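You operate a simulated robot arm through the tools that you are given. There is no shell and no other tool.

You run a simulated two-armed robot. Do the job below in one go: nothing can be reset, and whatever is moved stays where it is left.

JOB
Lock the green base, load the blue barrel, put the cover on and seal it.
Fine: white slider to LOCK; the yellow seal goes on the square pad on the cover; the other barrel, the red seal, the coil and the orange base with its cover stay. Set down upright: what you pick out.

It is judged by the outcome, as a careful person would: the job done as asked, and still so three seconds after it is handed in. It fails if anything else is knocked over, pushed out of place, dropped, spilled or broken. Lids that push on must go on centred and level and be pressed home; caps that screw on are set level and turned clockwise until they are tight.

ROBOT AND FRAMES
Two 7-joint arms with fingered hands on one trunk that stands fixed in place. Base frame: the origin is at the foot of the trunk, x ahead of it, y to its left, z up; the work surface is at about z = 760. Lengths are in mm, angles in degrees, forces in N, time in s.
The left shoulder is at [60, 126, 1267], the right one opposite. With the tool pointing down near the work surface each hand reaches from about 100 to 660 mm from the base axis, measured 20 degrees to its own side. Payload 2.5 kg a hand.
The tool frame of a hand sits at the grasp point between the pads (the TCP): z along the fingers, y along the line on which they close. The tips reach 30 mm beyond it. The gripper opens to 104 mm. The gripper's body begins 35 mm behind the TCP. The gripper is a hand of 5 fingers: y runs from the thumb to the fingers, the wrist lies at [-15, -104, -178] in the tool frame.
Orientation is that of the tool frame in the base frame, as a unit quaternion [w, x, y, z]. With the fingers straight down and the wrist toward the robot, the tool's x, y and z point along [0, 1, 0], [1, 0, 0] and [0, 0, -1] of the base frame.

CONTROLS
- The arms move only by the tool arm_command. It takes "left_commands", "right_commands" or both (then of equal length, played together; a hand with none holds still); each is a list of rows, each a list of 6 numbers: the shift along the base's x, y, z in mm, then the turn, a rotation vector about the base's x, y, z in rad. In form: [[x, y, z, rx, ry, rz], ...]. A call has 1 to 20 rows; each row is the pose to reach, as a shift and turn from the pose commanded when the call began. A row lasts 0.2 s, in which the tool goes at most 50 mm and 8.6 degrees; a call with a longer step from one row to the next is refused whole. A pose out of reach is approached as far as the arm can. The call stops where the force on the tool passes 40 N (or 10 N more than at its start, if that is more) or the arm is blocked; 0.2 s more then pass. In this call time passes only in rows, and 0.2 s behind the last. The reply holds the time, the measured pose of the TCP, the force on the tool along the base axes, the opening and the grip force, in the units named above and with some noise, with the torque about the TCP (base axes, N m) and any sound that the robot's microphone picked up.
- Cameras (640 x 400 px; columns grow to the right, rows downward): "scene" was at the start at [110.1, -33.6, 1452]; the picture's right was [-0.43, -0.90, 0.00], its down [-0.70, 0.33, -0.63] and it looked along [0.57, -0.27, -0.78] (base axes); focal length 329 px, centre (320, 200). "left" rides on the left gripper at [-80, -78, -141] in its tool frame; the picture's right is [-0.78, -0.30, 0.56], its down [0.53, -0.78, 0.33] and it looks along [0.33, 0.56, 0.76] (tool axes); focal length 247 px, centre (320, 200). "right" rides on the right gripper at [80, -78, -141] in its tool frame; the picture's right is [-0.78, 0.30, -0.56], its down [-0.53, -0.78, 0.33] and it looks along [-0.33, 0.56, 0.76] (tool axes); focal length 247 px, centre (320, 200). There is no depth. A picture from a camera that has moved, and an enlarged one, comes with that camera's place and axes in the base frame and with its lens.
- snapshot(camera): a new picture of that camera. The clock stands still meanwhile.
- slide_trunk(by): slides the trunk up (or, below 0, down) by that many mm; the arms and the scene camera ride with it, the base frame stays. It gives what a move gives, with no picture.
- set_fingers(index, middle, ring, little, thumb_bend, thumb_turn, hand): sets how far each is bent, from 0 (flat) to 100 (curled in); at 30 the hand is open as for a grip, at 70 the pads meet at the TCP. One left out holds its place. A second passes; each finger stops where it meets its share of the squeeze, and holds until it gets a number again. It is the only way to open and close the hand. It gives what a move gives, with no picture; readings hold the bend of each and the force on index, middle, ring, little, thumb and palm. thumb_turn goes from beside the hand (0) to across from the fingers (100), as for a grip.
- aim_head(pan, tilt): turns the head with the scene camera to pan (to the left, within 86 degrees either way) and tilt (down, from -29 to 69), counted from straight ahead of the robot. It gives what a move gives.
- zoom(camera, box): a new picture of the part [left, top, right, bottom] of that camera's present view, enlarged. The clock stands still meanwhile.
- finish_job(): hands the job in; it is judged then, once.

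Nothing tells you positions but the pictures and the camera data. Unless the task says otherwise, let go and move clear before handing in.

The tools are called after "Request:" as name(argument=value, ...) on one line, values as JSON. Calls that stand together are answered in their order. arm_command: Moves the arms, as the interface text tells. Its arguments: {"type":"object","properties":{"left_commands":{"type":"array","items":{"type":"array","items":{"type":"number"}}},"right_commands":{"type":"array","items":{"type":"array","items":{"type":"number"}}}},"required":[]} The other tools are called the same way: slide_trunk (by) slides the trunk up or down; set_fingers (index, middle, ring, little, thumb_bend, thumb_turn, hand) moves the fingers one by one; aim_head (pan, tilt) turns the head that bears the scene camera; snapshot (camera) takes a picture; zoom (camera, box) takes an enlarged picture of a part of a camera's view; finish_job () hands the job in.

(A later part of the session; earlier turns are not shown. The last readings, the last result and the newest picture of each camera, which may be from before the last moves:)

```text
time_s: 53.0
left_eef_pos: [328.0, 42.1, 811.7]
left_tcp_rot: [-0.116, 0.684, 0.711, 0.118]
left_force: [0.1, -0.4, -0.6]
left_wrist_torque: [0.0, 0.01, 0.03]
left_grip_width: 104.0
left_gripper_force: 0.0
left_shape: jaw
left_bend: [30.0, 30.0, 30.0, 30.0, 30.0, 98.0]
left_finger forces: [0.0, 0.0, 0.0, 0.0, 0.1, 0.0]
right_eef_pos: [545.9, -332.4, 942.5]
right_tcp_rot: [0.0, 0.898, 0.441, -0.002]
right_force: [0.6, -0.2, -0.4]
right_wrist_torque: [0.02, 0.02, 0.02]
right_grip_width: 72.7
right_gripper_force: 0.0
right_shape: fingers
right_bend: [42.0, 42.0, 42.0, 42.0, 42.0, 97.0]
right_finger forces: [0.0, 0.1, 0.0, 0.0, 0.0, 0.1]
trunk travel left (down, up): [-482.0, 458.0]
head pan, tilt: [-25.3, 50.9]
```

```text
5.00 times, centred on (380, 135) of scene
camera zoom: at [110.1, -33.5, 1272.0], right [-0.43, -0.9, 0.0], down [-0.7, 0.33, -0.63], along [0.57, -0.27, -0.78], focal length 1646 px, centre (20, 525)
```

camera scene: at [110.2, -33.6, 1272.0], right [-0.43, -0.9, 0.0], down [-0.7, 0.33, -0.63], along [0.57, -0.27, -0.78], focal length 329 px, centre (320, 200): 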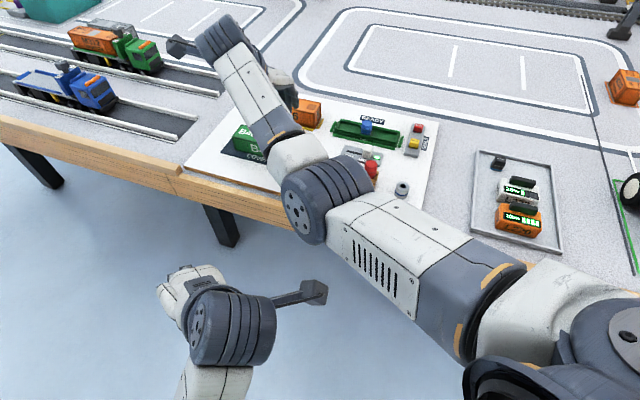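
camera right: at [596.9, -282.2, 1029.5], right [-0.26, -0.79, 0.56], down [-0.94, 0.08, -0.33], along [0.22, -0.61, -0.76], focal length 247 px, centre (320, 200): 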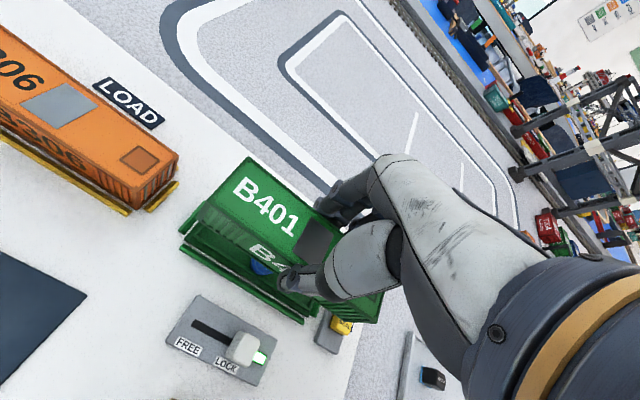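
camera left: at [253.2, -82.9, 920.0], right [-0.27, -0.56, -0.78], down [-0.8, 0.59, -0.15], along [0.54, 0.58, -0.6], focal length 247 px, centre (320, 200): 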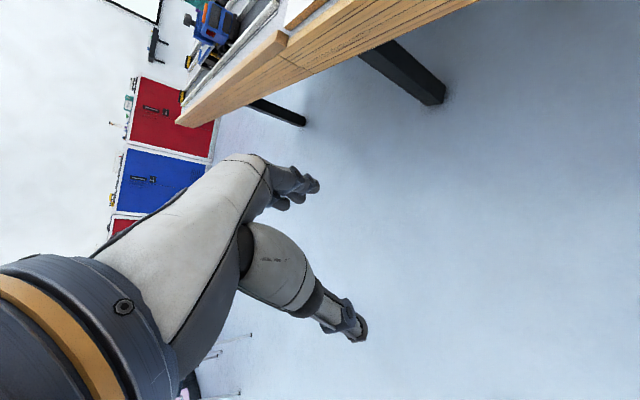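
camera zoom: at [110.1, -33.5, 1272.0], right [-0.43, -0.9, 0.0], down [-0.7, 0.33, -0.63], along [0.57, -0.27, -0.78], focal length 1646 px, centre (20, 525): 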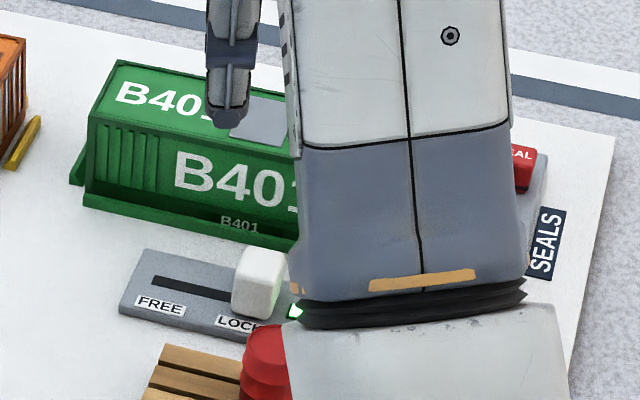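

The cover sits on the base. I'll close the hand and press down on the cover's centre to make sure it is home.

Request:
set_fingers(hand="right", index=70, middle=70, ring=70, little=70, thumb_bend=68)

Request:
arm_command(right_commands=[[20, -20, 0, 0, 0, -0.04], [45, -40, -10, 0, 0, -0.09], [64, -56, -40, 0, 0, -0.13], [64, -56, -70, 0, 0, -0.13]])

Request:
snapshot(camera="right")

Request:
zoom(camera="scene", box=[320, 85, 440, 165])

```text
time_s: 54.0
left_eef_pos: [329.0, 42.2, 813.7]
left_tcp_rot: [-0.116, 0.684, 0.711, 0.117]
left_force: [-0.3, -0.1, -0.2]
left_wrist_torque: [0.01, -0.02, 0.04]
left_grip_width: 103.8
left_gripper_force: 0.0
left_shape: jaw
left_bend: [30.0, 30.0, 30.0, 30.0, 30.0, 98.0]
left_finger forces: [0.0, 0.0, 0.0, 0.0, 0.0, 0.0]
right_eef_pos: [546.8, -332.6, 942.3]
right_tcp_rot: [0.001, 0.898, 0.441, 0.0]
right_force: [0.0, 1.1, 0.5]
right_wrist_torque: [0.0, 0.0, -0.04]
right_grip_width: 3.9
right_gripper_force: 0.1
right_shape: fingers
right_bend: [70.0, 70.0, 70.0, 70.0, 68.0, 97.0]
right_finger forces: [0.0, 0.0, 0.1, 0.0, 0.1, 0.0]
trunk travel left (down, up): [-482.0, 458.0]
head pan, tilt: [-25.3, 50.9]
```

```text
time_s: 55.0
left_eef_pos: [328.2, 43.9, 812.8]
left_tcp_rot: [-0.116, 0.684, 0.711, 0.117]
left_force: [-0.1, -0.2, -0.4]
left_wrist_torque: [0.0, -0.01, -0.03]
left_grip_width: 103.6
left_gripper_force: 0.1
left_shape: jaw
left_bend: [30.0, 30.0, 30.0, 30.0, 30.0, 98.0]
left_finger forces: [0.0, 0.0, 0.0, 0.1, 0.1, 0.0]
right_eef_pos: [611.5, -390.5, 872.9]
right_tcp_rot: [0.001, 0.924, 0.382, 0.0]
right_force: [0.9, 0.3, 0.0]
right_wrist_torque: [-0.04, -0.02, 0.01]
right_grip_width: 3.8
right_gripper_force: 0.1
right_shape: fingers
right_bend: [70.0, 70.0, 70.0, 70.0, 68.0, 97.0]
right_finger forces: [0.0, 0.1, 0.0, 0.0, 0.0, 0.0]
trunk travel left (down, up): [-482.0, 458.0]
head pan, tilt: [-25.3, 50.9]
```

```text
taken
camera right: at [612.4, -277.8, 1014.3], right [-0.34, -0.76, 0.56], down [-0.93, 0.17, -0.33], along [0.16, -0.63, -0.76], focal length 247 px, centre (320, 200)
```

right: 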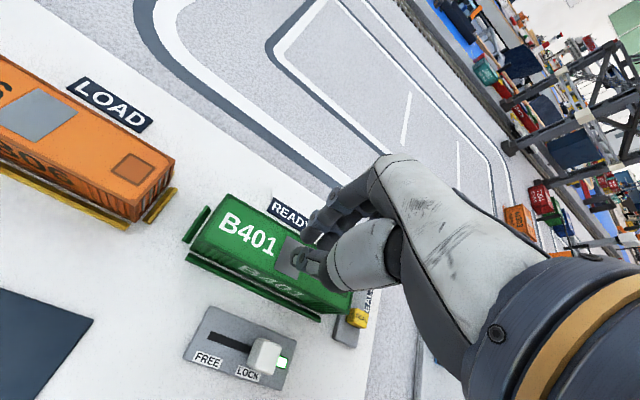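

```text
5.00 times, centred on (380, 125) of scene
camera zoom: at [110.3, -33.7, 1272.0], right [-0.43, -0.9, 0.0], down [-0.7, 0.33, -0.63], along [0.57, -0.27, -0.78], focal length 1646 px, centre (20, 575)
```

zoom: 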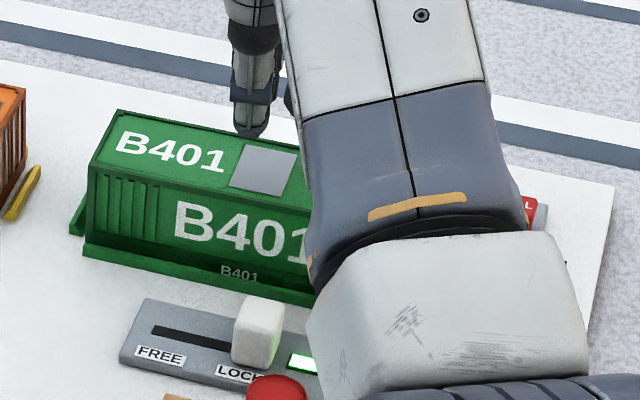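

Request:
arm_command(right_commands=[[0, 0, -8, 0, 0, 0], [0, 0, -14, 0, 0, 0], [0, 0, -18, 0, 0, 0]])

Request:
arm_command(right_commands=[[0, 0, -2, 0, 0, 0], [0, 0, -4, 0, 0, 0]])

Request:
arm_command(right_commands=[[0, 0, -2, 0, 0, 0], [0, 0, -4, 0, 0, 0]])

```text
time_s: 55.8
left_eef_pos: [328.4, 43.1, 813.6]
left_tcp_rot: [-0.116, 0.684, 0.711, 0.119]
left_force: [0.5, 0.2, 0.1]
left_wrist_torque: [-0.03, 0.02, 0.03]
left_grip_width: 104.0
left_gripper_force: 0.1
left_shape: jaw
left_bend: [30.0, 30.0, 30.0, 30.0, 30.0, 98.0]
left_finger forces: [0.0, 0.0, 0.0, 0.0, 0.0, 0.0]
right_eef_pos: [609.9, -390.8, 854.2]
right_tcp_rot: [0.0, 0.924, 0.383, 0.0]
right_force: [-0.1, 0.5, 0.2]
right_wrist_torque: [0.02, -0.03, 0.02]
right_grip_width: 3.7
right_gripper_force: 0.1
right_shape: fingers
right_bend: [70.0, 70.0, 70.0, 70.0, 68.0, 97.0]
right_finger forces: [0.0, 0.0, 0.0, 0.1, 0.0, 0.1]
trunk travel left (down, up): [-482.0, 458.0]
head pan, tilt: [-25.3, 50.9]
```

```text
time_s: 56.4
left_eef_pos: [329.0, 43.0, 813.4]
left_tcp_rot: [-0.116, 0.684, 0.711, 0.118]
left_force: [0.9, -0.4, 0.3]
left_wrist_torque: [0.01, 0.01, 0.01]
left_grip_width: 104.0
left_gripper_force: 0.0
left_shape: jaw
left_bend: [30.0, 30.0, 30.0, 30.0, 30.0, 98.0]
left_finger forces: [0.1, 0.1, 0.0, 0.0, 0.0, 0.0]
right_eef_pos: [610.9, -391.5, 851.1]
right_tcp_rot: [0.0, 0.924, 0.383, -0.001]
right_force: [-0.2, -0.1, -0.1]
right_wrist_torque: [-0.03, -0.03, 0.02]
right_grip_width: 3.7
right_gripper_force: 0.1
right_shape: fingers
right_bend: [70.0, 70.0, 70.0, 70.0, 68.0, 97.0]
right_finger forces: [0.1, 0.1, 0.1, 0.0, 0.1, 0.1]
trunk travel left (down, up): [-482.0, 458.0]
head pan, tilt: [-25.3, 50.9]
```

```text
time_s: 57.0
left_eef_pos: [328.6, 43.8, 812.6]
left_tcp_rot: [-0.117, 0.684, 0.711, 0.118]
left_force: [0.4, -0.6, 0.2]
left_wrist_torque: [-0.03, 0.04, -0.01]
left_grip_width: 103.7
left_gripper_force: 0.1
left_shape: jaw
left_bend: [30.0, 30.0, 30.0, 30.0, 30.0, 98.0]
left_finger forces: [0.0, 0.1, 0.0, 0.0, 0.1, 0.0]
right_eef_pos: [611.6, -391.4, 848.6]
right_tcp_rot: [0.001, 0.924, 0.383, 0.001]
right_force: [-0.3, 0.3, 4.1]
right_wrist_torque: [0.1, -0.02, -0.01]
right_grip_width: 3.9
right_gripper_force: 2.4
right_shape: fingers
right_bend: [70.0, 70.0, 70.0, 70.0, 68.0, 97.0]
right_finger forces: [0.0, 0.1, 0.1, 0.0, 4.4, 0.1]
trunk travel left (down, up): [-482.0, 458.0]
head pan, tilt: [-25.3, 50.9]
```

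Request:
arm_command(right_commands=[[0, 0, -2, 0, 0, 0], [0, 0, -4, 0, 0, 0]])

Request:
arm_command(right_commands=[[0, 0, -3, 0, 0, 0], [0, 0, -6, 0, 0, 0]])

Request:
zoom(camera="right", box=[180, 150, 380, 320])

Request:
zoom(camera="scene", box=[330, 95, 390, 145])

```text
time_s: 57.6
left_eef_pos: [327.9, 44.0, 813.7]
left_tcp_rot: [-0.115, 0.685, 0.71, 0.118]
left_force: [0.2, 0.3, 0.8]
left_wrist_torque: [0.05, 0.02, 0.04]
left_grip_width: 103.6
left_gripper_force: 0.0
left_shape: jaw
left_bend: [30.0, 30.0, 30.0, 30.0, 30.0, 98.0]
left_finger forces: [0.1, 0.0, 0.1, 0.0, 0.1, 0.1]
right_eef_pos: [609.2, -391.1, 849.3]
right_tcp_rot: [0.004, 0.924, 0.381, 0.003]
right_force: [-2.1, 1.9, 20.9]
right_wrist_torque: [0.43, 0.15, 0.04]
right_grip_width: 3.6
right_gripper_force: 10.1
right_shape: fingers
right_bend: [70.0, 70.0, 70.0, 70.0, 69.0, 97.0]
right_finger forces: [0.0, 0.0, 0.0, 0.0, 20.3, 0.0]
trunk travel left (down, up): [-482.0, 458.0]
head pan, tilt: [-25.3, 50.9]
```

```text
time_s: 58.2
left_eef_pos: [326.8, 44.6, 815.0]
left_tcp_rot: [-0.113, 0.683, 0.711, 0.119]
left_force: [0.4, -0.1, 0.5]
left_wrist_torque: [0.0, -0.05, -0.03]
left_grip_width: 103.7
left_gripper_force: 0.1
left_shape: jaw
left_bend: [30.0, 30.0, 30.0, 30.0, 30.0, 98.0]
left_finger forces: [0.0, 0.0, 0.0, 0.1, 0.1, 0.0]
right_eef_pos: [610.7, -391.7, 849.0]
right_tcp_rot: [0.008, 0.924, 0.382, 0.008]
right_force: [-5.9, 3.1, 37.0]
right_wrist_torque: [0.7, 0.34, 0.08]
right_grip_width: 3.8
right_gripper_force: 18.0
right_shape: fingers
right_bend: [70.0, 70.0, 70.0, 70.0, 70.0, 98.0]
right_finger forces: [0.0, 0.0, 0.0, 0.0, 35.9, 0.1]
trunk travel left (down, up): [-482.0, 458.0]
head pan, tilt: [-25.3, 50.9]
```

```text
2.35 times, centred on (280, 235) of right
camera zoom: at [609.9, -277.3, 989.0], right [-0.35, -0.75, 0.56], down [-0.92, 0.17, -0.35], along [0.17, -0.63, -0.75], focal length 581 px, centre (414, 118)
```

zoom: 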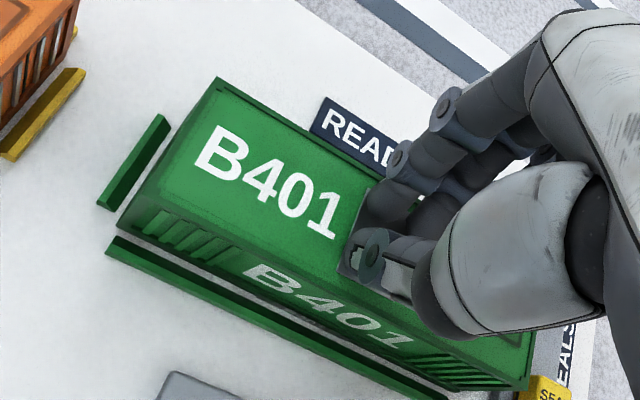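

```text
8.00 times, centred on (360, 120) of scene
camera zoom: at [106.1, -31.2, 1272.8], right [-0.43, -0.9, 0.0], down [-0.7, 0.33, -0.63], along [0.57, -0.27, -0.77], focal length 2634 px, centre (0, 840)
```

zoom: 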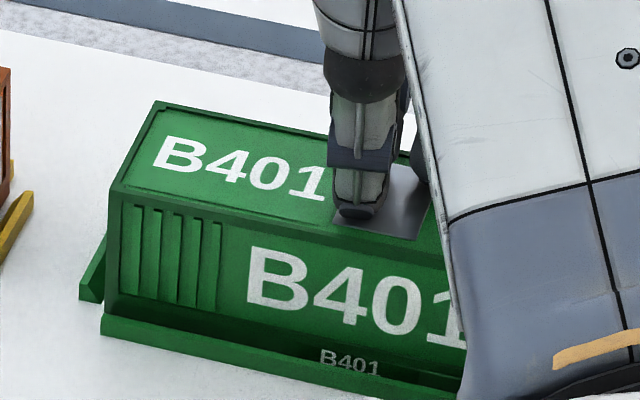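

Pressing with 37 N gives no further movement: it is home. Backing off upwards and checking both ends.

Request:
arm_command(right_commands=[[0, 0, 8, 0, 0, 0], [0, 0, 16, 0, 0, 0], [0, 0, 40, 0, 0, 0], [0, 0, 70, 0, 0, 0], [-40, 20, 90, 0, 0, 0], [-80, 40, 100, 0, 0, 0], [-120, 60, 100, 0, 0, 0]])

Request:
snapshot(camera="right")

Request:
zoom(camera="right", box=[210, 60, 370, 180])

Request:
zoom(camera="scene", box=[320, 95, 440, 175])

```text
time_s: 59.8
left_eef_pos: [327.6, 42.8, 811.7]
left_tcp_rot: [-0.117, 0.684, 0.71, 0.118]
left_force: [-0.1, 0.0, -1.1]
left_wrist_torque: [0.02, -0.01, -0.01]
left_grip_width: 103.8
left_gripper_force: 0.1
left_shape: jaw
left_bend: [30.0, 30.0, 30.0, 30.0, 30.0, 98.0]
left_finger forces: [0.0, 0.0, 0.0, 0.1, 0.0, 0.0]
right_eef_pos: [491.3, -328.8, 937.0]
right_tcp_rot: [0.0, 0.924, 0.382, -0.001]
right_force: [-0.4, -0.5, 0.1]
right_wrist_torque: [-0.01, 0.04, -0.02]
right_grip_width: 3.3
right_gripper_force: 0.0
right_shape: fingers
right_bend: [70.0, 70.0, 70.0, 70.0, 68.0, 97.0]
right_finger forces: [0.0, 0.1, 0.0, 0.0, 0.1, 0.0]
trunk travel left (down, up): [-482.0, 458.0]
head pan, tilt: [-25.3, 50.9]
```

```text
taken
camera right: at [493.2, -217.1, 1078.8], right [-0.34, -0.76, 0.56], down [-0.93, 0.17, -0.33], along [0.15, -0.63, -0.76], focal length 247 px, centre (320, 200)
```

right: 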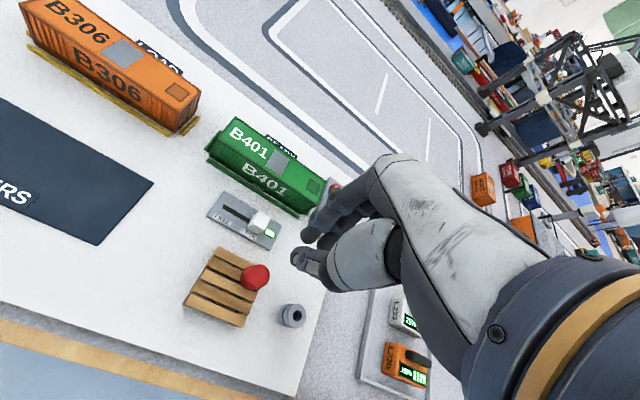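

```text
3.33 times, centred on (290, 120) of right
camera zoom: at [493.2, -217.1, 1078.8], right [-0.34, -0.76, 0.56], down [-0.93, 0.17, -0.33], along [0.15, -0.63, -0.76], focal length 823 px, centre (420, 467)
```

zoom: 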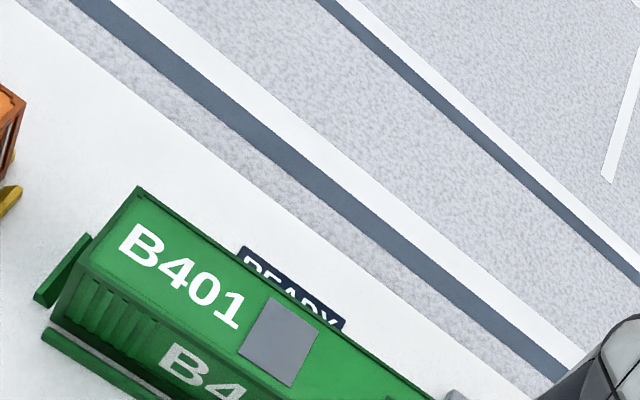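

```text
5.00 times, centred on (380, 135) of scene
camera zoom: at [110.1, -33.6, 1272.0], right [-0.43, -0.9, 0.0], down [-0.7, 0.33, -0.63], along [0.57, -0.27, -0.78], focal length 1646 px, centre (20, 525)
```

zoom: 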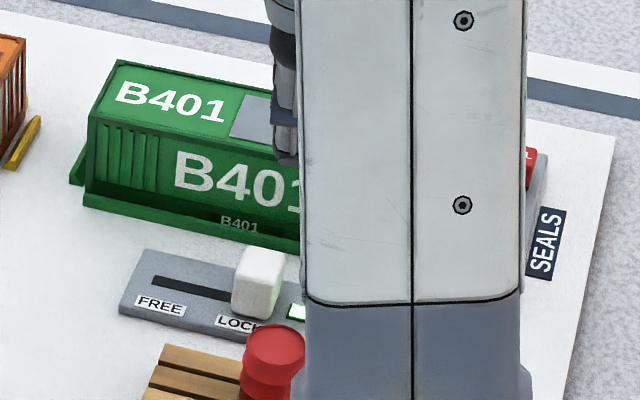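

Cover looks seated and square. Next the yellow seal: opening thumb and index, moving above it.

Request:
arm_command(right_commands=[[5, -35, -5, 0, 0, 0], [12, -75, -15, 0, 0, 0], [20, -115, -25, 0, 0, 0], [27, -136, -37, 0, 0, 0]])

Request:
set_fingers(hand="right", index=56, middle=0, ring=0, little=0, thumb_bend=54)

Request:
snapshot(camera="right")

Request:
zoom(camera="right", box=[200, 130, 380, 300])

Request:
zoom(camera="scene", box=[320, 95, 450, 185])

```text
time_s: 60.8
left_eef_pos: [328.5, 43.2, 813.1]
left_tcp_rot: [-0.117, 0.684, 0.711, 0.118]
left_force: [0.1, 0.8, 0.1]
left_wrist_torque: [0.02, -0.01, 0.0]
left_grip_width: 103.8
left_gripper_force: 0.0
left_shape: jaw
left_bend: [30.0, 30.0, 30.0, 30.0, 30.0, 98.0]
left_finger forces: [0.0, 0.1, 0.0, 0.0, 0.1, 0.0]
right_eef_pos: [517.3, -467.7, 898.7]
right_tcp_rot: [0.001, 0.924, 0.382, 0.0]
right_force: [0.1, -0.2, 0.5]
right_wrist_torque: [0.02, -0.01, 0.0]
right_grip_width: 3.3
right_gripper_force: 0.1
right_shape: fingers
right_bend: [70.0, 70.0, 70.0, 70.0, 68.0, 97.0]
right_finger forces: [0.1, 0.0, 0.0, 0.0, 0.0, 0.0]
trunk travel left (down, up): [-482.0, 458.0]
head pan, tilt: [-25.3, 50.9]
```

```text
time_s: 61.8
left_eef_pos: [327.4, 42.2, 813.9]
left_tcp_rot: [-0.116, 0.683, 0.711, 0.119]
left_force: [1.2, 0.3, -0.2]
left_wrist_torque: [-0.01, 0.02, 0.0]
left_grip_width: 103.6
left_gripper_force: 0.1
left_shape: jaw
left_bend: [30.0, 30.0, 30.0, 30.0, 30.0, 98.0]
left_finger forces: [0.0, 0.1, 0.1, 0.0, 0.1, 0.0]
right_eef_pos: [516.9, -467.5, 898.8]
right_tcp_rot: [0.001, 0.924, 0.383, -0.001]
right_force: [0.1, 0.5, 0.6]
right_wrist_torque: [-0.01, 0.01, 0.01]
right_grip_width: 38.5
right_gripper_force: 0.1
right_shape: fingers
right_bend: [56.0, 0.0, 0.0, 0.0, 54.0, 97.0]
right_finger forces: [0.0, 0.0, 0.0, 0.0, 0.1, 0.1]
trunk travel left (down, up): [-482.0, 458.0]
head pan, tilt: [-25.3, 50.9]
```

```text
taken
camera right: at [519.3, -354.8, 1040.9], right [-0.34, -0.76, 0.56], down [-0.93, 0.17, -0.33], along [0.16, -0.63, -0.76], focal length 247 px, centre (320, 200)
```

right: 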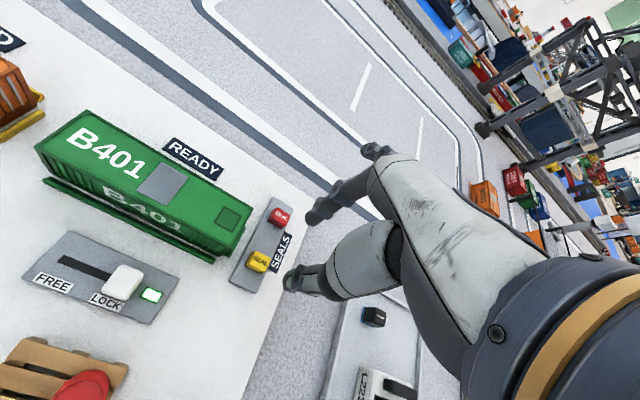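

```text
2.35 times, centred on (290, 215) of right
camera zoom: at [519.3, -354.8, 1040.9], right [-0.34, -0.76, 0.56], down [-0.93, 0.17, -0.33], along [0.16, -0.63, -0.76], focal length 581 px, centre (391, 165)
```

zoom: 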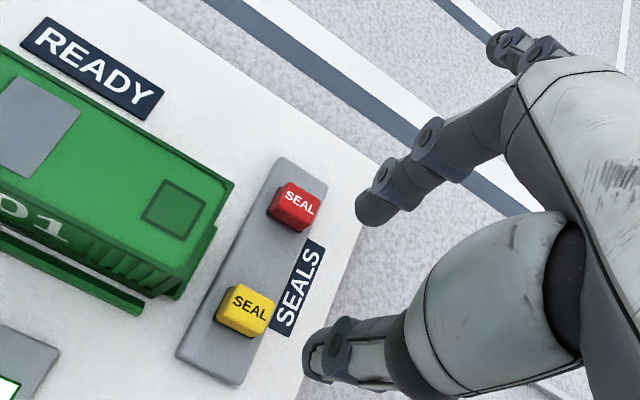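

```text
4.44 times, centred on (385, 140) of scene
camera zoom: at [110.1, -33.6, 1272.0], right [-0.43, -0.9, 0.0], down [-0.7, 0.33, -0.63], along [0.57, -0.27, -0.78], focal length 1464 px, centre (31, 467)
```

zoom: 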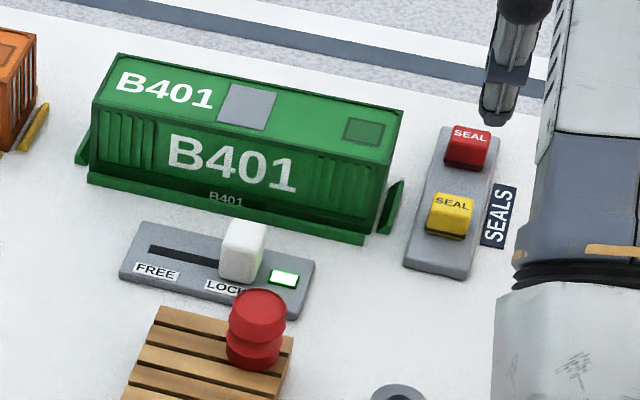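

Yellow seal top is at about (524,-456,794) in the hand frame; the pad centre is near (569,-430,814). Aligning above the seal.

Request:
arm_command(right_commands=[[0, 5.6, -15, 0, 0, 0], [0, 5.6, -35, 0, 0, 0], [0, 5.6, -50, 0, 0, 0]])

Request:
zoom(camera="right", box=[230, 160, 370, 310])

Request:
zoom(camera="scene", box=[380, 90, 450, 170])

```text
time_s: 62.6
left_eef_pos: [329.0, 42.8, 812.7]
left_tcp_rot: [-0.116, 0.684, 0.711, 0.119]
left_force: [-0.2, -0.2, 0.5]
left_wrist_torque: [-0.01, 0.04, -0.05]
left_grip_width: 103.9
left_gripper_force: 0.1
left_shape: jaw
left_bend: [30.0, 30.0, 30.0, 30.0, 30.0, 98.0]
left_finger forces: [0.1, 0.0, 0.0, 0.0, 0.1, 0.0]
right_eef_pos: [518.5, -461.9, 850.1]
right_tcp_rot: [0.0, 0.924, 0.383, -0.001]
right_force: [-0.3, 1.0, 0.4]
right_wrist_torque: [0.0, -0.01, -0.03]
right_grip_width: 38.3
right_gripper_force: 0.0
right_shape: fingers
right_bend: [56.0, 0.0, 0.0, 0.0, 54.0, 97.0]
right_finger forces: [0.1, 0.0, 0.1, 0.1, 0.0, 0.0]
trunk travel left (down, up): [-482.0, 458.0]
head pan, tilt: [-25.3, 50.9]
```

```text
2.67 times, centred on (300, 235) of right
camera zoom: at [519.7, -350.2, 991.7], right [-0.34, -0.76, 0.56], down [-0.93, 0.17, -0.33], along [0.16, -0.63, -0.76], focal length 659 px, centre (373, 107)
```

zoom: 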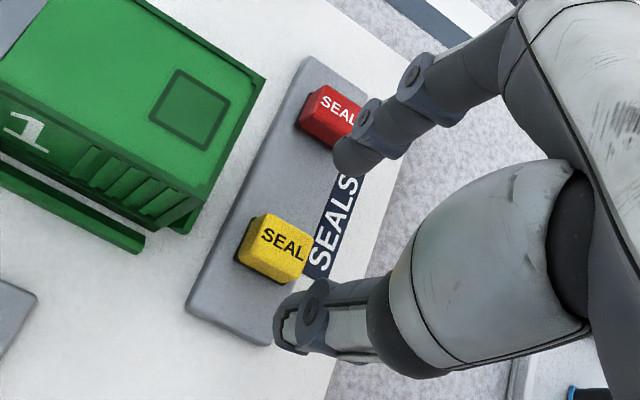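

```text
5.00 times, centred on (415, 130) of scene
camera zoom: at [110.2, -33.6, 1272.0], right [-0.43, -0.9, 0.0], down [-0.7, 0.33, -0.63], along [0.57, -0.27, -0.78], focal length 1646 px, centre (-155, 550)
```

zoom: 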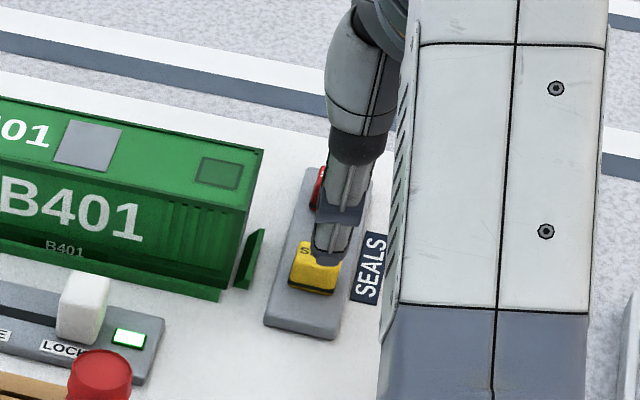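

Aligned under the pinch within 1 mm. Descending to grip it.

Request:
arm_command(right_commands=[[-0.5, 0.5, -12, 0, 0, 0], [-0.5, 0.5, -24, 0, 0, 0], [-0.5, 0.5, -33, 0, 0, 0]])

Request:
zoom(camera="right", box=[230, 160, 370, 310])

```text
time_s: 63.4
left_eef_pos: [329.4, 43.1, 812.8]
left_tcp_rot: [-0.117, 0.684, 0.711, 0.118]
left_force: [-0.2, 0.0, 0.6]
left_wrist_torque: [0.03, -0.01, 0.03]
left_grip_width: 103.7
left_gripper_force: 0.1
left_shape: jaw
left_bend: [30.0, 30.0, 30.0, 30.0, 30.0, 98.0]
left_finger forces: [0.0, 0.0, 0.1, 0.1, 0.1, 0.0]
right_eef_pos: [516.7, -460.8, 817.3]
right_tcp_rot: [0.0, 0.924, 0.382, -0.001]
right_force: [0.5, -0.4, -0.1]
right_wrist_torque: [0.0, 0.03, -0.02]
right_grip_width: 38.6
right_gripper_force: 0.1
right_shape: fingers
right_bend: [56.0, 0.0, 0.0, 0.0, 54.0, 97.0]
right_finger forces: [0.0, 0.0, 0.0, 0.0, 0.0, 0.0]
trunk travel left (down, up): [-482.0, 458.0]
head pan, tilt: [-25.3, 50.9]
```

```text
2.67 times, centred on (300, 235) of right
camera zoom: at [518.5, -349.3, 958.3], right [-0.34, -0.76, 0.56], down [-0.93, 0.17, -0.33], along [0.16, -0.63, -0.76], focal length 659 px, centre (373, 107)
```

zoom: 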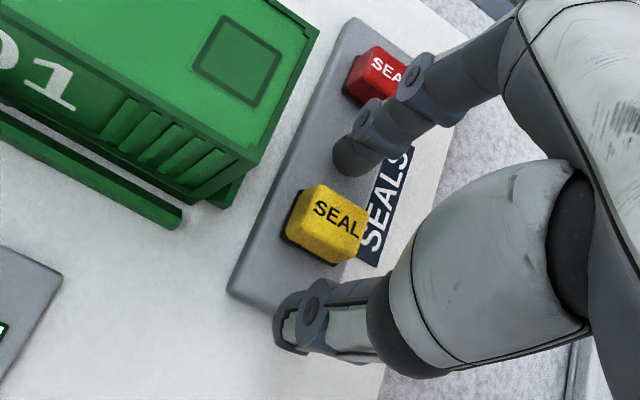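

Request:
set_fingers(hand="right", index=61, thumb_bend=61)

Request:
zoom(camera="right", box=[250, 180, 350, 290])

```text
time_s: 64.4
left_eef_pos: [328.9, 42.5, 813.0]
left_tcp_rot: [-0.116, 0.684, 0.71, 0.119]
left_force: [-0.2, 0.0, 0.3]
left_wrist_torque: [0.02, 0.01, 0.0]
left_grip_width: 104.0
left_gripper_force: 0.1
left_shape: jaw
left_bend: [30.0, 30.0, 30.0, 30.0, 30.0, 98.0]
left_finger forces: [0.0, 0.0, 0.0, 0.1, 0.1, 0.0]
right_eef_pos: [515.9, -461.9, 817.9]
right_tcp_rot: [0.001, 0.924, 0.383, -0.001]
right_force: [0.3, -0.5, -0.7]
right_wrist_torque: [0.01, -0.02, -0.02]
right_grip_width: 24.2
right_gripper_force: 0.1
right_shape: fingers
right_bend: [61.0, 0.0, 0.0, 0.0, 61.0, 97.0]
right_finger forces: [0.0, 0.1, 0.1, 0.1, 0.0, 0.0]
trunk travel left (down, up): [-482.0, 458.0]
head pan, tilt: [-25.3, 50.9]
```

```text
3.64 times, centred on (300, 235) of right
camera zoom: at [518.5, -349.3, 958.6], right [-0.34, -0.76, 0.56], down [-0.93, 0.17, -0.33], along [0.16, -0.63, -0.76], focal length 898 px, centre (393, 73)
```

zoom: 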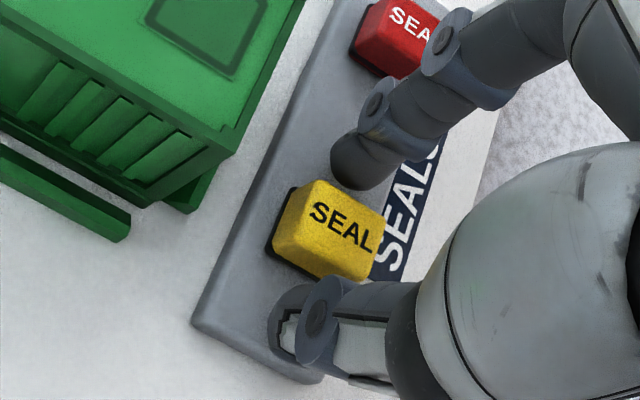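

Request:
set_fingers(hand="right", index=64.5, thumb_bend=64.5)

Request:
zoom(camera="right", box=[250, 180, 350, 290])

```text
time_s: 65.4
left_eef_pos: [329.6, 42.4, 812.4]
left_tcp_rot: [-0.117, 0.683, 0.711, 0.119]
left_force: [0.0, -0.5, 0.8]
left_wrist_torque: [0.0, -0.01, 0.03]
left_grip_width: 103.8
left_gripper_force: 0.1
left_shape: jaw
left_bend: [30.0, 30.0, 30.0, 30.0, 30.0, 98.0]
left_finger forces: [0.0, 0.0, 0.0, 0.0, 0.1, 0.0]
right_eef_pos: [517.2, -461.7, 817.4]
right_tcp_rot: [0.001, 0.924, 0.383, -0.001]
right_force: [0.4, 0.3, -0.6]
right_wrist_torque: [-0.03, 0.0, -0.03]
right_grip_width: 16.6
right_gripper_force: 0.1
right_shape: fingers
right_bend: [64.0, 0.0, 0.0, 0.0, 64.0, 97.0]
right_finger forces: [0.1, 0.0, 0.0, 0.0, 0.0, 0.0]
trunk travel left (down, up): [-482.0, 458.0]
head pan, tilt: [-25.3, 50.9]
```

```text
3.64 times, centred on (300, 235) of right
camera zoom: at [518.5, -349.3, 958.6], right [-0.34, -0.76, 0.56], down [-0.93, 0.17, -0.33], along [0.16, -0.63, -0.76], focal length 898 px, centre (393, 73)
```

zoom: 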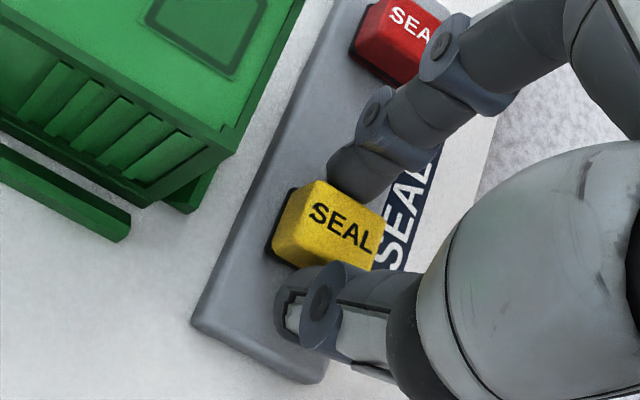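

Request:
set_fingers(hand="right", index=72, thumb_bend=72)

Request:
zoom(camera="right", box=[250, 180, 350, 290])

```text
time_s: 66.4
left_eef_pos: [328.7, 41.6, 812.5]
left_tcp_rot: [-0.117, 0.684, 0.71, 0.118]
left_force: [-0.1, 0.7, -0.1]
left_wrist_torque: [0.0, -0.03, 0.02]
left_grip_width: 104.0
left_gripper_force: 0.0
left_shape: jaw
left_bend: [30.0, 30.0, 30.0, 30.0, 30.0, 98.0]
left_finger forces: [0.0, 0.1, 0.0, 0.1, 0.0, 0.0]
right_eef_pos: [516.5, -462.2, 818.4]
right_tcp_rot: [0.001, 0.924, 0.383, -0.001]
right_force: [-0.2, 0.4, 0.1]
right_wrist_torque: [0.02, 0.03, 0.0]
right_grip_width: 11.1
right_gripper_force: 5.9
right_shape: fingers
right_bend: [71.0, 0.0, 0.0, 0.0, 66.0, 97.0]
right_finger forces: [6.4, 0.0, 0.1, 0.0, 6.3, 0.0]
trunk travel left (down, up): [-482.0, 458.0]
head pan, tilt: [-25.3, 50.9]
```

```text
3.64 times, centred on (300, 235) of right
camera zoom: at [518.5, -349.3, 958.6], right [-0.34, -0.76, 0.56], down [-0.93, 0.17, -0.33], along [0.16, -0.63, -0.76], focal length 898 px, centre (393, 73)
```

zoom: 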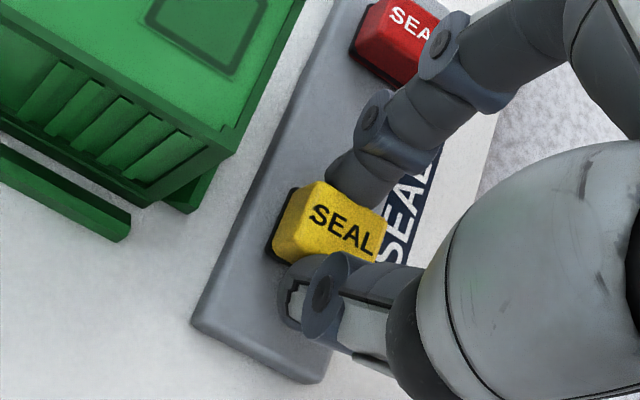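

Gripped evenly at 6 N. Lifting the seal.

Request:
arm_command(right_commands=[[0, 0, 4, 0, 0, 0], [0, 0, 10, 0, 0, 0], [0, 0, 25, 0, 0, 0], [0, 0, 45, 0, 0, 0], [0, 0, 60, 0, 0, 0]])

Request:
zoom(camera="right", box=[200, 130, 370, 300])

Request:
zoom(camera="scene", box=[370, 80, 450, 160])

```text
time_s: 67.6
left_eef_pos: [329.2, 44.2, 812.7]
left_tcp_rot: [-0.116, 0.683, 0.711, 0.119]
left_force: [-0.6, 0.6, 0.6]
left_wrist_torque: [0.03, -0.01, -0.01]
left_grip_width: 103.8
left_gripper_force: 0.0
left_shape: jaw
left_bend: [30.0, 30.0, 30.0, 30.0, 30.0, 98.0]
left_finger forces: [0.0, 0.1, 0.0, 0.0, 0.1, 0.1]
right_eef_pos: [517.0, -461.8, 877.8]
right_tcp_rot: [0.0, 0.924, 0.382, -0.001]
right_force: [-0.7, -0.8, -0.4]
right_wrist_torque: [0.03, 0.0, 0.0]
right_grip_width: 11.3
right_gripper_force: 6.5
right_shape: fingers
right_bend: [71.0, 0.0, 0.0, 0.0, 66.0, 97.0]
right_finger forces: [6.4, 0.0, 0.0, 0.0, 6.3, 0.0]
trunk travel left (down, up): [-482.0, 458.0]
head pan, tilt: [-25.3, 50.9]
```

```text
2.35 times, centred on (285, 215) of right
camera zoom: at [518.4, -349.0, 1018.7], right [-0.34, -0.76, 0.56], down [-0.93, 0.17, -0.33], along [0.16, -0.63, -0.76], focal length 581 px, centre (402, 165)
```

zoom: 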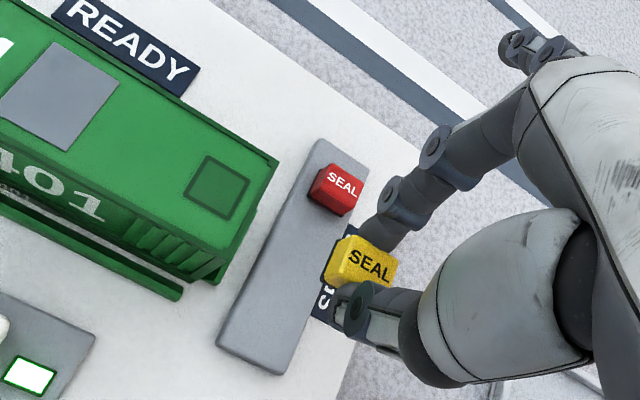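

```text
5.00 times, centred on (410, 120) of scene
camera zoom: at [110.1, -33.6, 1272.0], right [-0.43, -0.9, 0.0], down [-0.7, 0.33, -0.63], along [0.57, -0.27, -0.78], focal length 1646 px, centre (-130, 600)
```

zoom: 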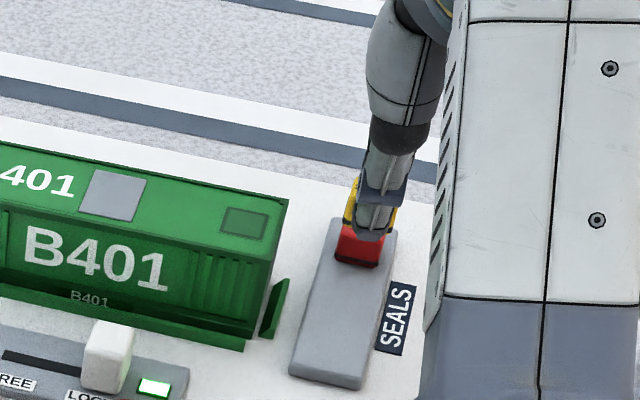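

Seal held upright. Moving it over the square pad.

Request:
arm_command(right_commands=[[15, 9, 3, 0, 0, 0], [30, 17, 3, 0, 0, 0], [45.5, 26, 3, 0, 0, 0], [45.5, 26, 3, 0, 0, 0]])

Request:
zoom(camera="right", box=[230, 160, 370, 300])

Request:
zoom(camera="scene", box=[360, 70, 430, 150])

```text
time_s: 68.6
left_eef_pos: [328.9, 42.5, 811.6]
left_tcp_rot: [-0.116, 0.684, 0.711, 0.118]
left_force: [-0.8, -0.1, 0.1]
left_wrist_torque: [-0.02, -0.01, 0.03]
left_grip_width: 104.0
left_gripper_force: 0.1
left_shape: jaw
left_bend: [30.0, 30.0, 30.0, 30.0, 30.0, 98.0]
left_finger forces: [0.1, 0.1, 0.1, 0.0, 0.1, 0.0]
right_eef_pos: [561.4, -436.1, 878.9]
right_tcp_rot: [0.001, 0.924, 0.382, 0.0]
right_force: [-0.7, -0.1, 0.3]
right_wrist_torque: [0.01, 0.05, -0.03]
right_grip_width: 11.3
right_gripper_force: 6.4
right_shape: fingers
right_bend: [71.0, 0.0, 0.0, 0.0, 66.0, 97.0]
right_finger forces: [6.4, 0.0, 0.0, 0.0, 6.4, 0.1]
trunk travel left (down, up): [-482.0, 458.0]
head pan, tilt: [-25.3, 50.9]
```

```text
2.86 times, centred on (300, 230) of right
camera zoom: at [563.9, -323.3, 1019.9], right [-0.34, -0.76, 0.56], down [-0.93, 0.17, -0.33], along [0.16, -0.63, -0.76], focal length 706 px, centre (377, 114)
```

zoom: 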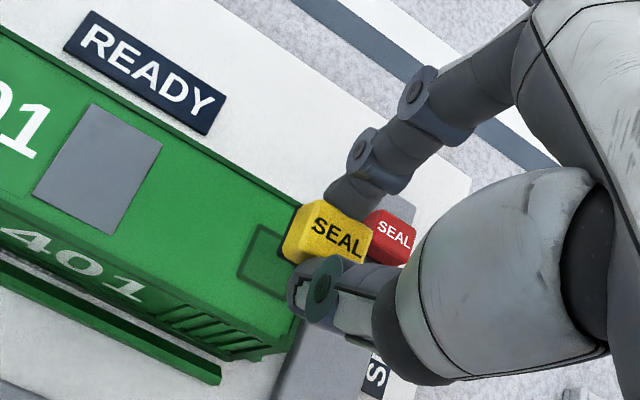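

```text
5.00 times, centred on (395, 110) of scene
camera zoom: at [110.2, -33.6, 1272.0], right [-0.43, -0.9, 0.0], down [-0.7, 0.33, -0.63], along [0.57, -0.27, -0.78], focal length 1646 px, centre (-55, 650)
```

zoom: 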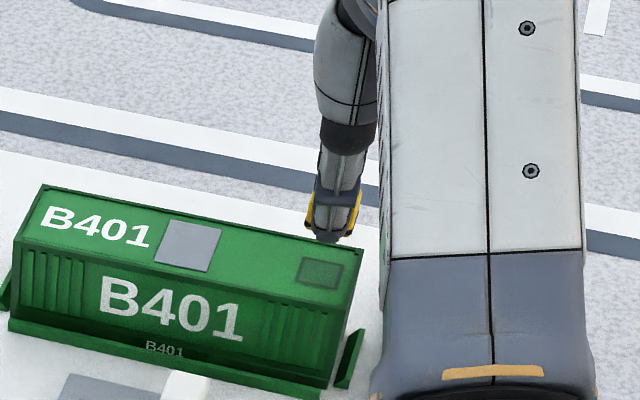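

Request:
zoom(camera="scene", box=[410, 100, 440, 130])

Request:
zoom(camera="right", box=[270, 190, 350, 260])

```text
13.33 times, centred on (425, 115) of scene
camera zoom: at [110.2, -33.6, 1272.0], right [-0.43, -0.9, 0.0], down [-0.7, 0.33, -0.63], along [0.57, -0.27, -0.78], focal length 4391 px, centre (-1080, 1333)
```

zoom: 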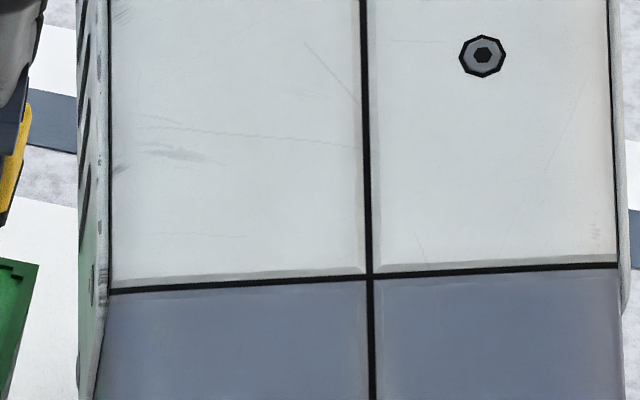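

```text
5.71 times, centred on (310, 225) of right
camera zoom: at [563.9, -323.3, 1019.9], right [-0.34, -0.76, 0.56], down [-0.93, 0.17, -0.33], along [0.16, -0.63, -0.76], focal length 1411 px, centre (377, 57)
```

zoom: 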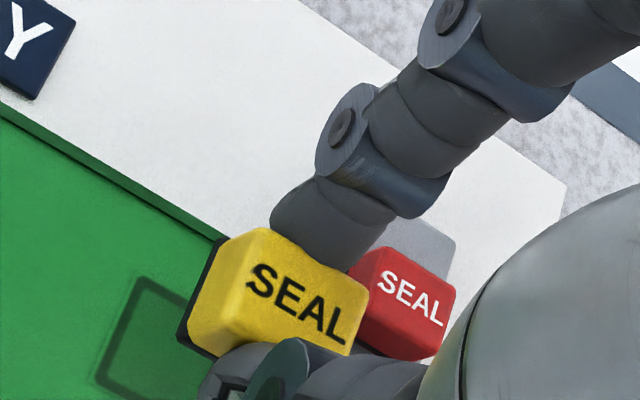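

Request:
arm_command(right_commands=[[-0.8, 2.5, 0, 0, 0, 0], [-0.8, 2.5, -8, 0, 0, 0], [-0.8, 2.5, -17, 0, 0, 0]])

Request:
zoom(camera="right", box=[260, 180, 350, 270])

Request:
zoom(camera="scene", box=[410, 105, 440, 135])

Request:
zoom(camera="scene", box=[390, 105, 420, 135])

```text
time_s: 69.4
left_eef_pos: [328.5, 42.2, 813.5]
left_tcp_rot: [-0.117, 0.684, 0.71, 0.119]
left_force: [0.3, 0.3, -0.1]
left_wrist_torque: [0.0, -0.02, -0.01]
left_grip_width: 103.8
left_gripper_force: 0.0
left_shape: jaw
left_bend: [30.0, 30.0, 30.0, 30.0, 30.0, 98.0]
left_finger forces: [0.0, 0.0, 0.0, 0.0, 0.0, 0.1]
right_eef_pos: [561.7, -432.2, 863.9]
right_tcp_rot: [0.001, 0.924, 0.382, 0.0]
right_force: [-0.9, 0.0, 0.5]
right_wrist_torque: [0.02, -0.03, -0.01]
right_grip_width: 11.3
right_gripper_force: 6.4
right_shape: fingers
right_bend: [71.0, 0.0, 0.0, 0.0, 66.0, 97.0]
right_finger forces: [6.4, 0.1, 0.0, 0.1, 6.4, 0.1]
trunk travel left (down, up): [-482.0, 458.0]
head pan, tilt: [-25.3, 50.9]
```

```text
4.44 times, centred on (305, 225) of right
camera zoom: at [563.4, -320.6, 1003.7], right [-0.34, -0.76, 0.56], down [-0.93, 0.17, -0.33], along [0.16, -0.63, -0.76], focal length 1098 px, centre (387, 89)
```

zoom: 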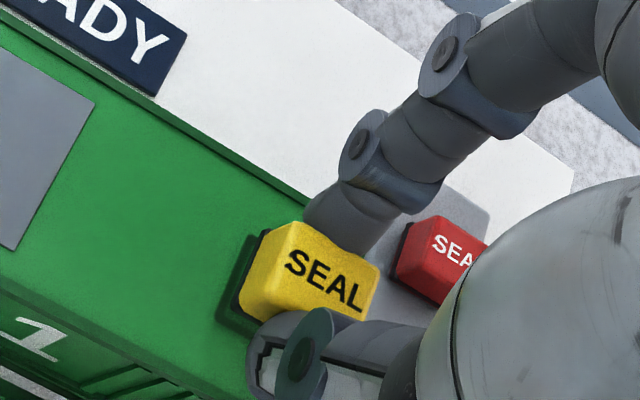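

```text
13.33 times, centred on (425, 120) of scene
camera zoom: at [110.2, -33.6, 1272.0], right [-0.43, -0.9, 0.0], down [-0.7, 0.33, -0.63], along [0.57, -0.27, -0.78], focal length 4391 px, centre (-1080, 1267)
```

zoom: 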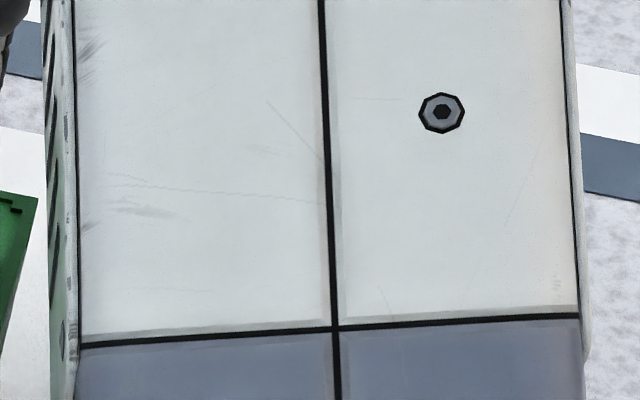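

```text
13.33 times, centred on (405, 120) of scene
camera zoom: at [110.2, -33.6, 1272.0], right [-0.43, -0.9, 0.0], down [-0.7, 0.33, -0.63], along [0.57, -0.27, -0.78], focal length 4391 px, centre (-813, 1267)
```

zoom: 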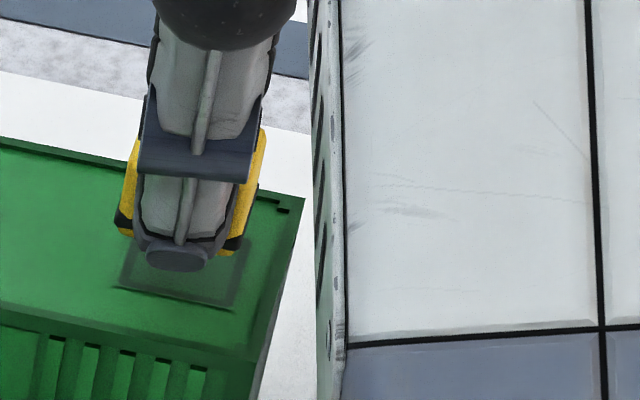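

Request:
zoom(camera="right", box=[285, 205, 325, 260])

Request:
zoom(camera="scene", box=[392, 112, 410, 130])

```text
7.27 times, centred on (305, 232) of right
camera zoom: at [563.4, -320.6, 1003.7], right [-0.34, -0.76, 0.56], down [-0.93, 0.17, -0.33], along [0.16, -0.63, -0.76], focal length 1796 px, centre (429, -36)
```

zoom: 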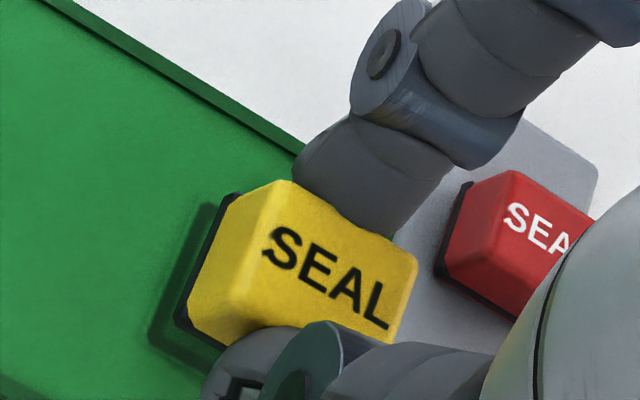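

```text
16.00 times, centred on (401, 121) of scene
camera zoom: at [110.2, -33.6, 1272.0], right [-0.43, -0.9, 0.0], down [-0.7, 0.33, -0.63], along [0.57, -0.27, -0.78], focal length 5269 px, centre (-976, 1464)
```

zoom: 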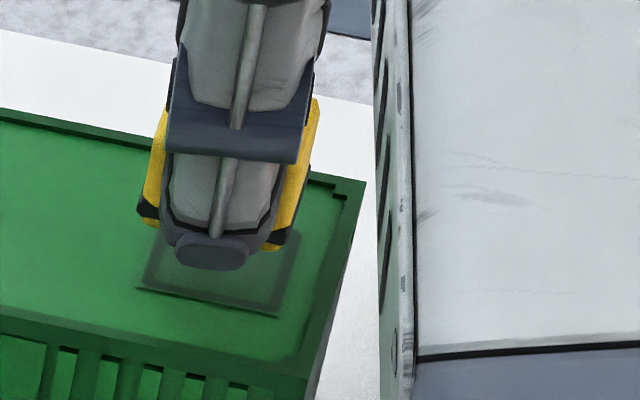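

The two views disagree by a few mm at this height, so I'll go to within about 1–2 mm of the pad where parallax vanishes.

Request:
arm_command(right_commands=[[0, 0, -3, 0, 0, 0], [0, 0, -5.5, 0, 0, 0]])

Request:
zoom(camera="right", box=[280, 195, 330, 260])

Request:
zoom(camera="scene", box=[392, 112, 410, 130])

```text
time_s: 70.0
left_eef_pos: [328.5, 42.5, 812.7]
left_tcp_rot: [-0.117, 0.684, 0.71, 0.118]
left_force: [0.7, -0.2, -0.6]
left_wrist_torque: [0.0, 0.0, -0.01]
left_grip_width: 103.9
left_gripper_force: 0.1
left_shape: jaw
left_bend: [30.0, 30.0, 30.0, 30.0, 30.0, 98.0]
left_finger forces: [0.1, 0.0, 0.1, 0.0, 0.1, 0.0]
right_eef_pos: [562.8, -431.5, 857.7]
right_tcp_rot: [-0.001, 0.924, 0.383, -0.002]
right_force: [1.2, -0.7, -0.1]
right_wrist_torque: [-0.01, -0.03, 0.02]
right_grip_width: 11.1
right_gripper_force: 6.0
right_shape: fingers
right_bend: [71.0, 0.0, 0.0, 0.0, 66.0, 97.0]
right_finger forces: [6.4, 0.0, 0.0, 0.0, 6.3, 0.0]
trunk travel left (down, up): [-482.0, 458.0]
head pan, tilt: [-25.3, 50.9]
```

```text
6.15 times, centred on (305, 228) of right
camera zoom: at [563.3, -320.2, 998.5], right [-0.34, -0.76, 0.56], down [-0.93, 0.17, -0.33], along [0.16, -0.63, -0.76], focal length 1520 px, centre (412, 31)
```

zoom: 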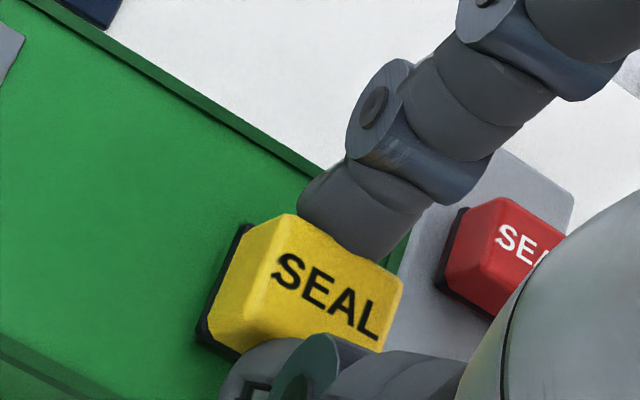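

```text
16.00 times, centred on (401, 121) of scene
camera zoom: at [110.2, -33.6, 1272.0], right [-0.43, -0.9, 0.0], down [-0.7, 0.33, -0.63], along [0.57, -0.27, -0.78], focal length 5269 px, centre (-976, 1464)
```

zoom: 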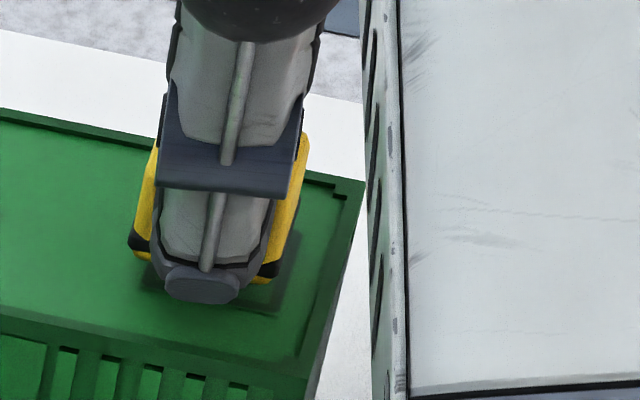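

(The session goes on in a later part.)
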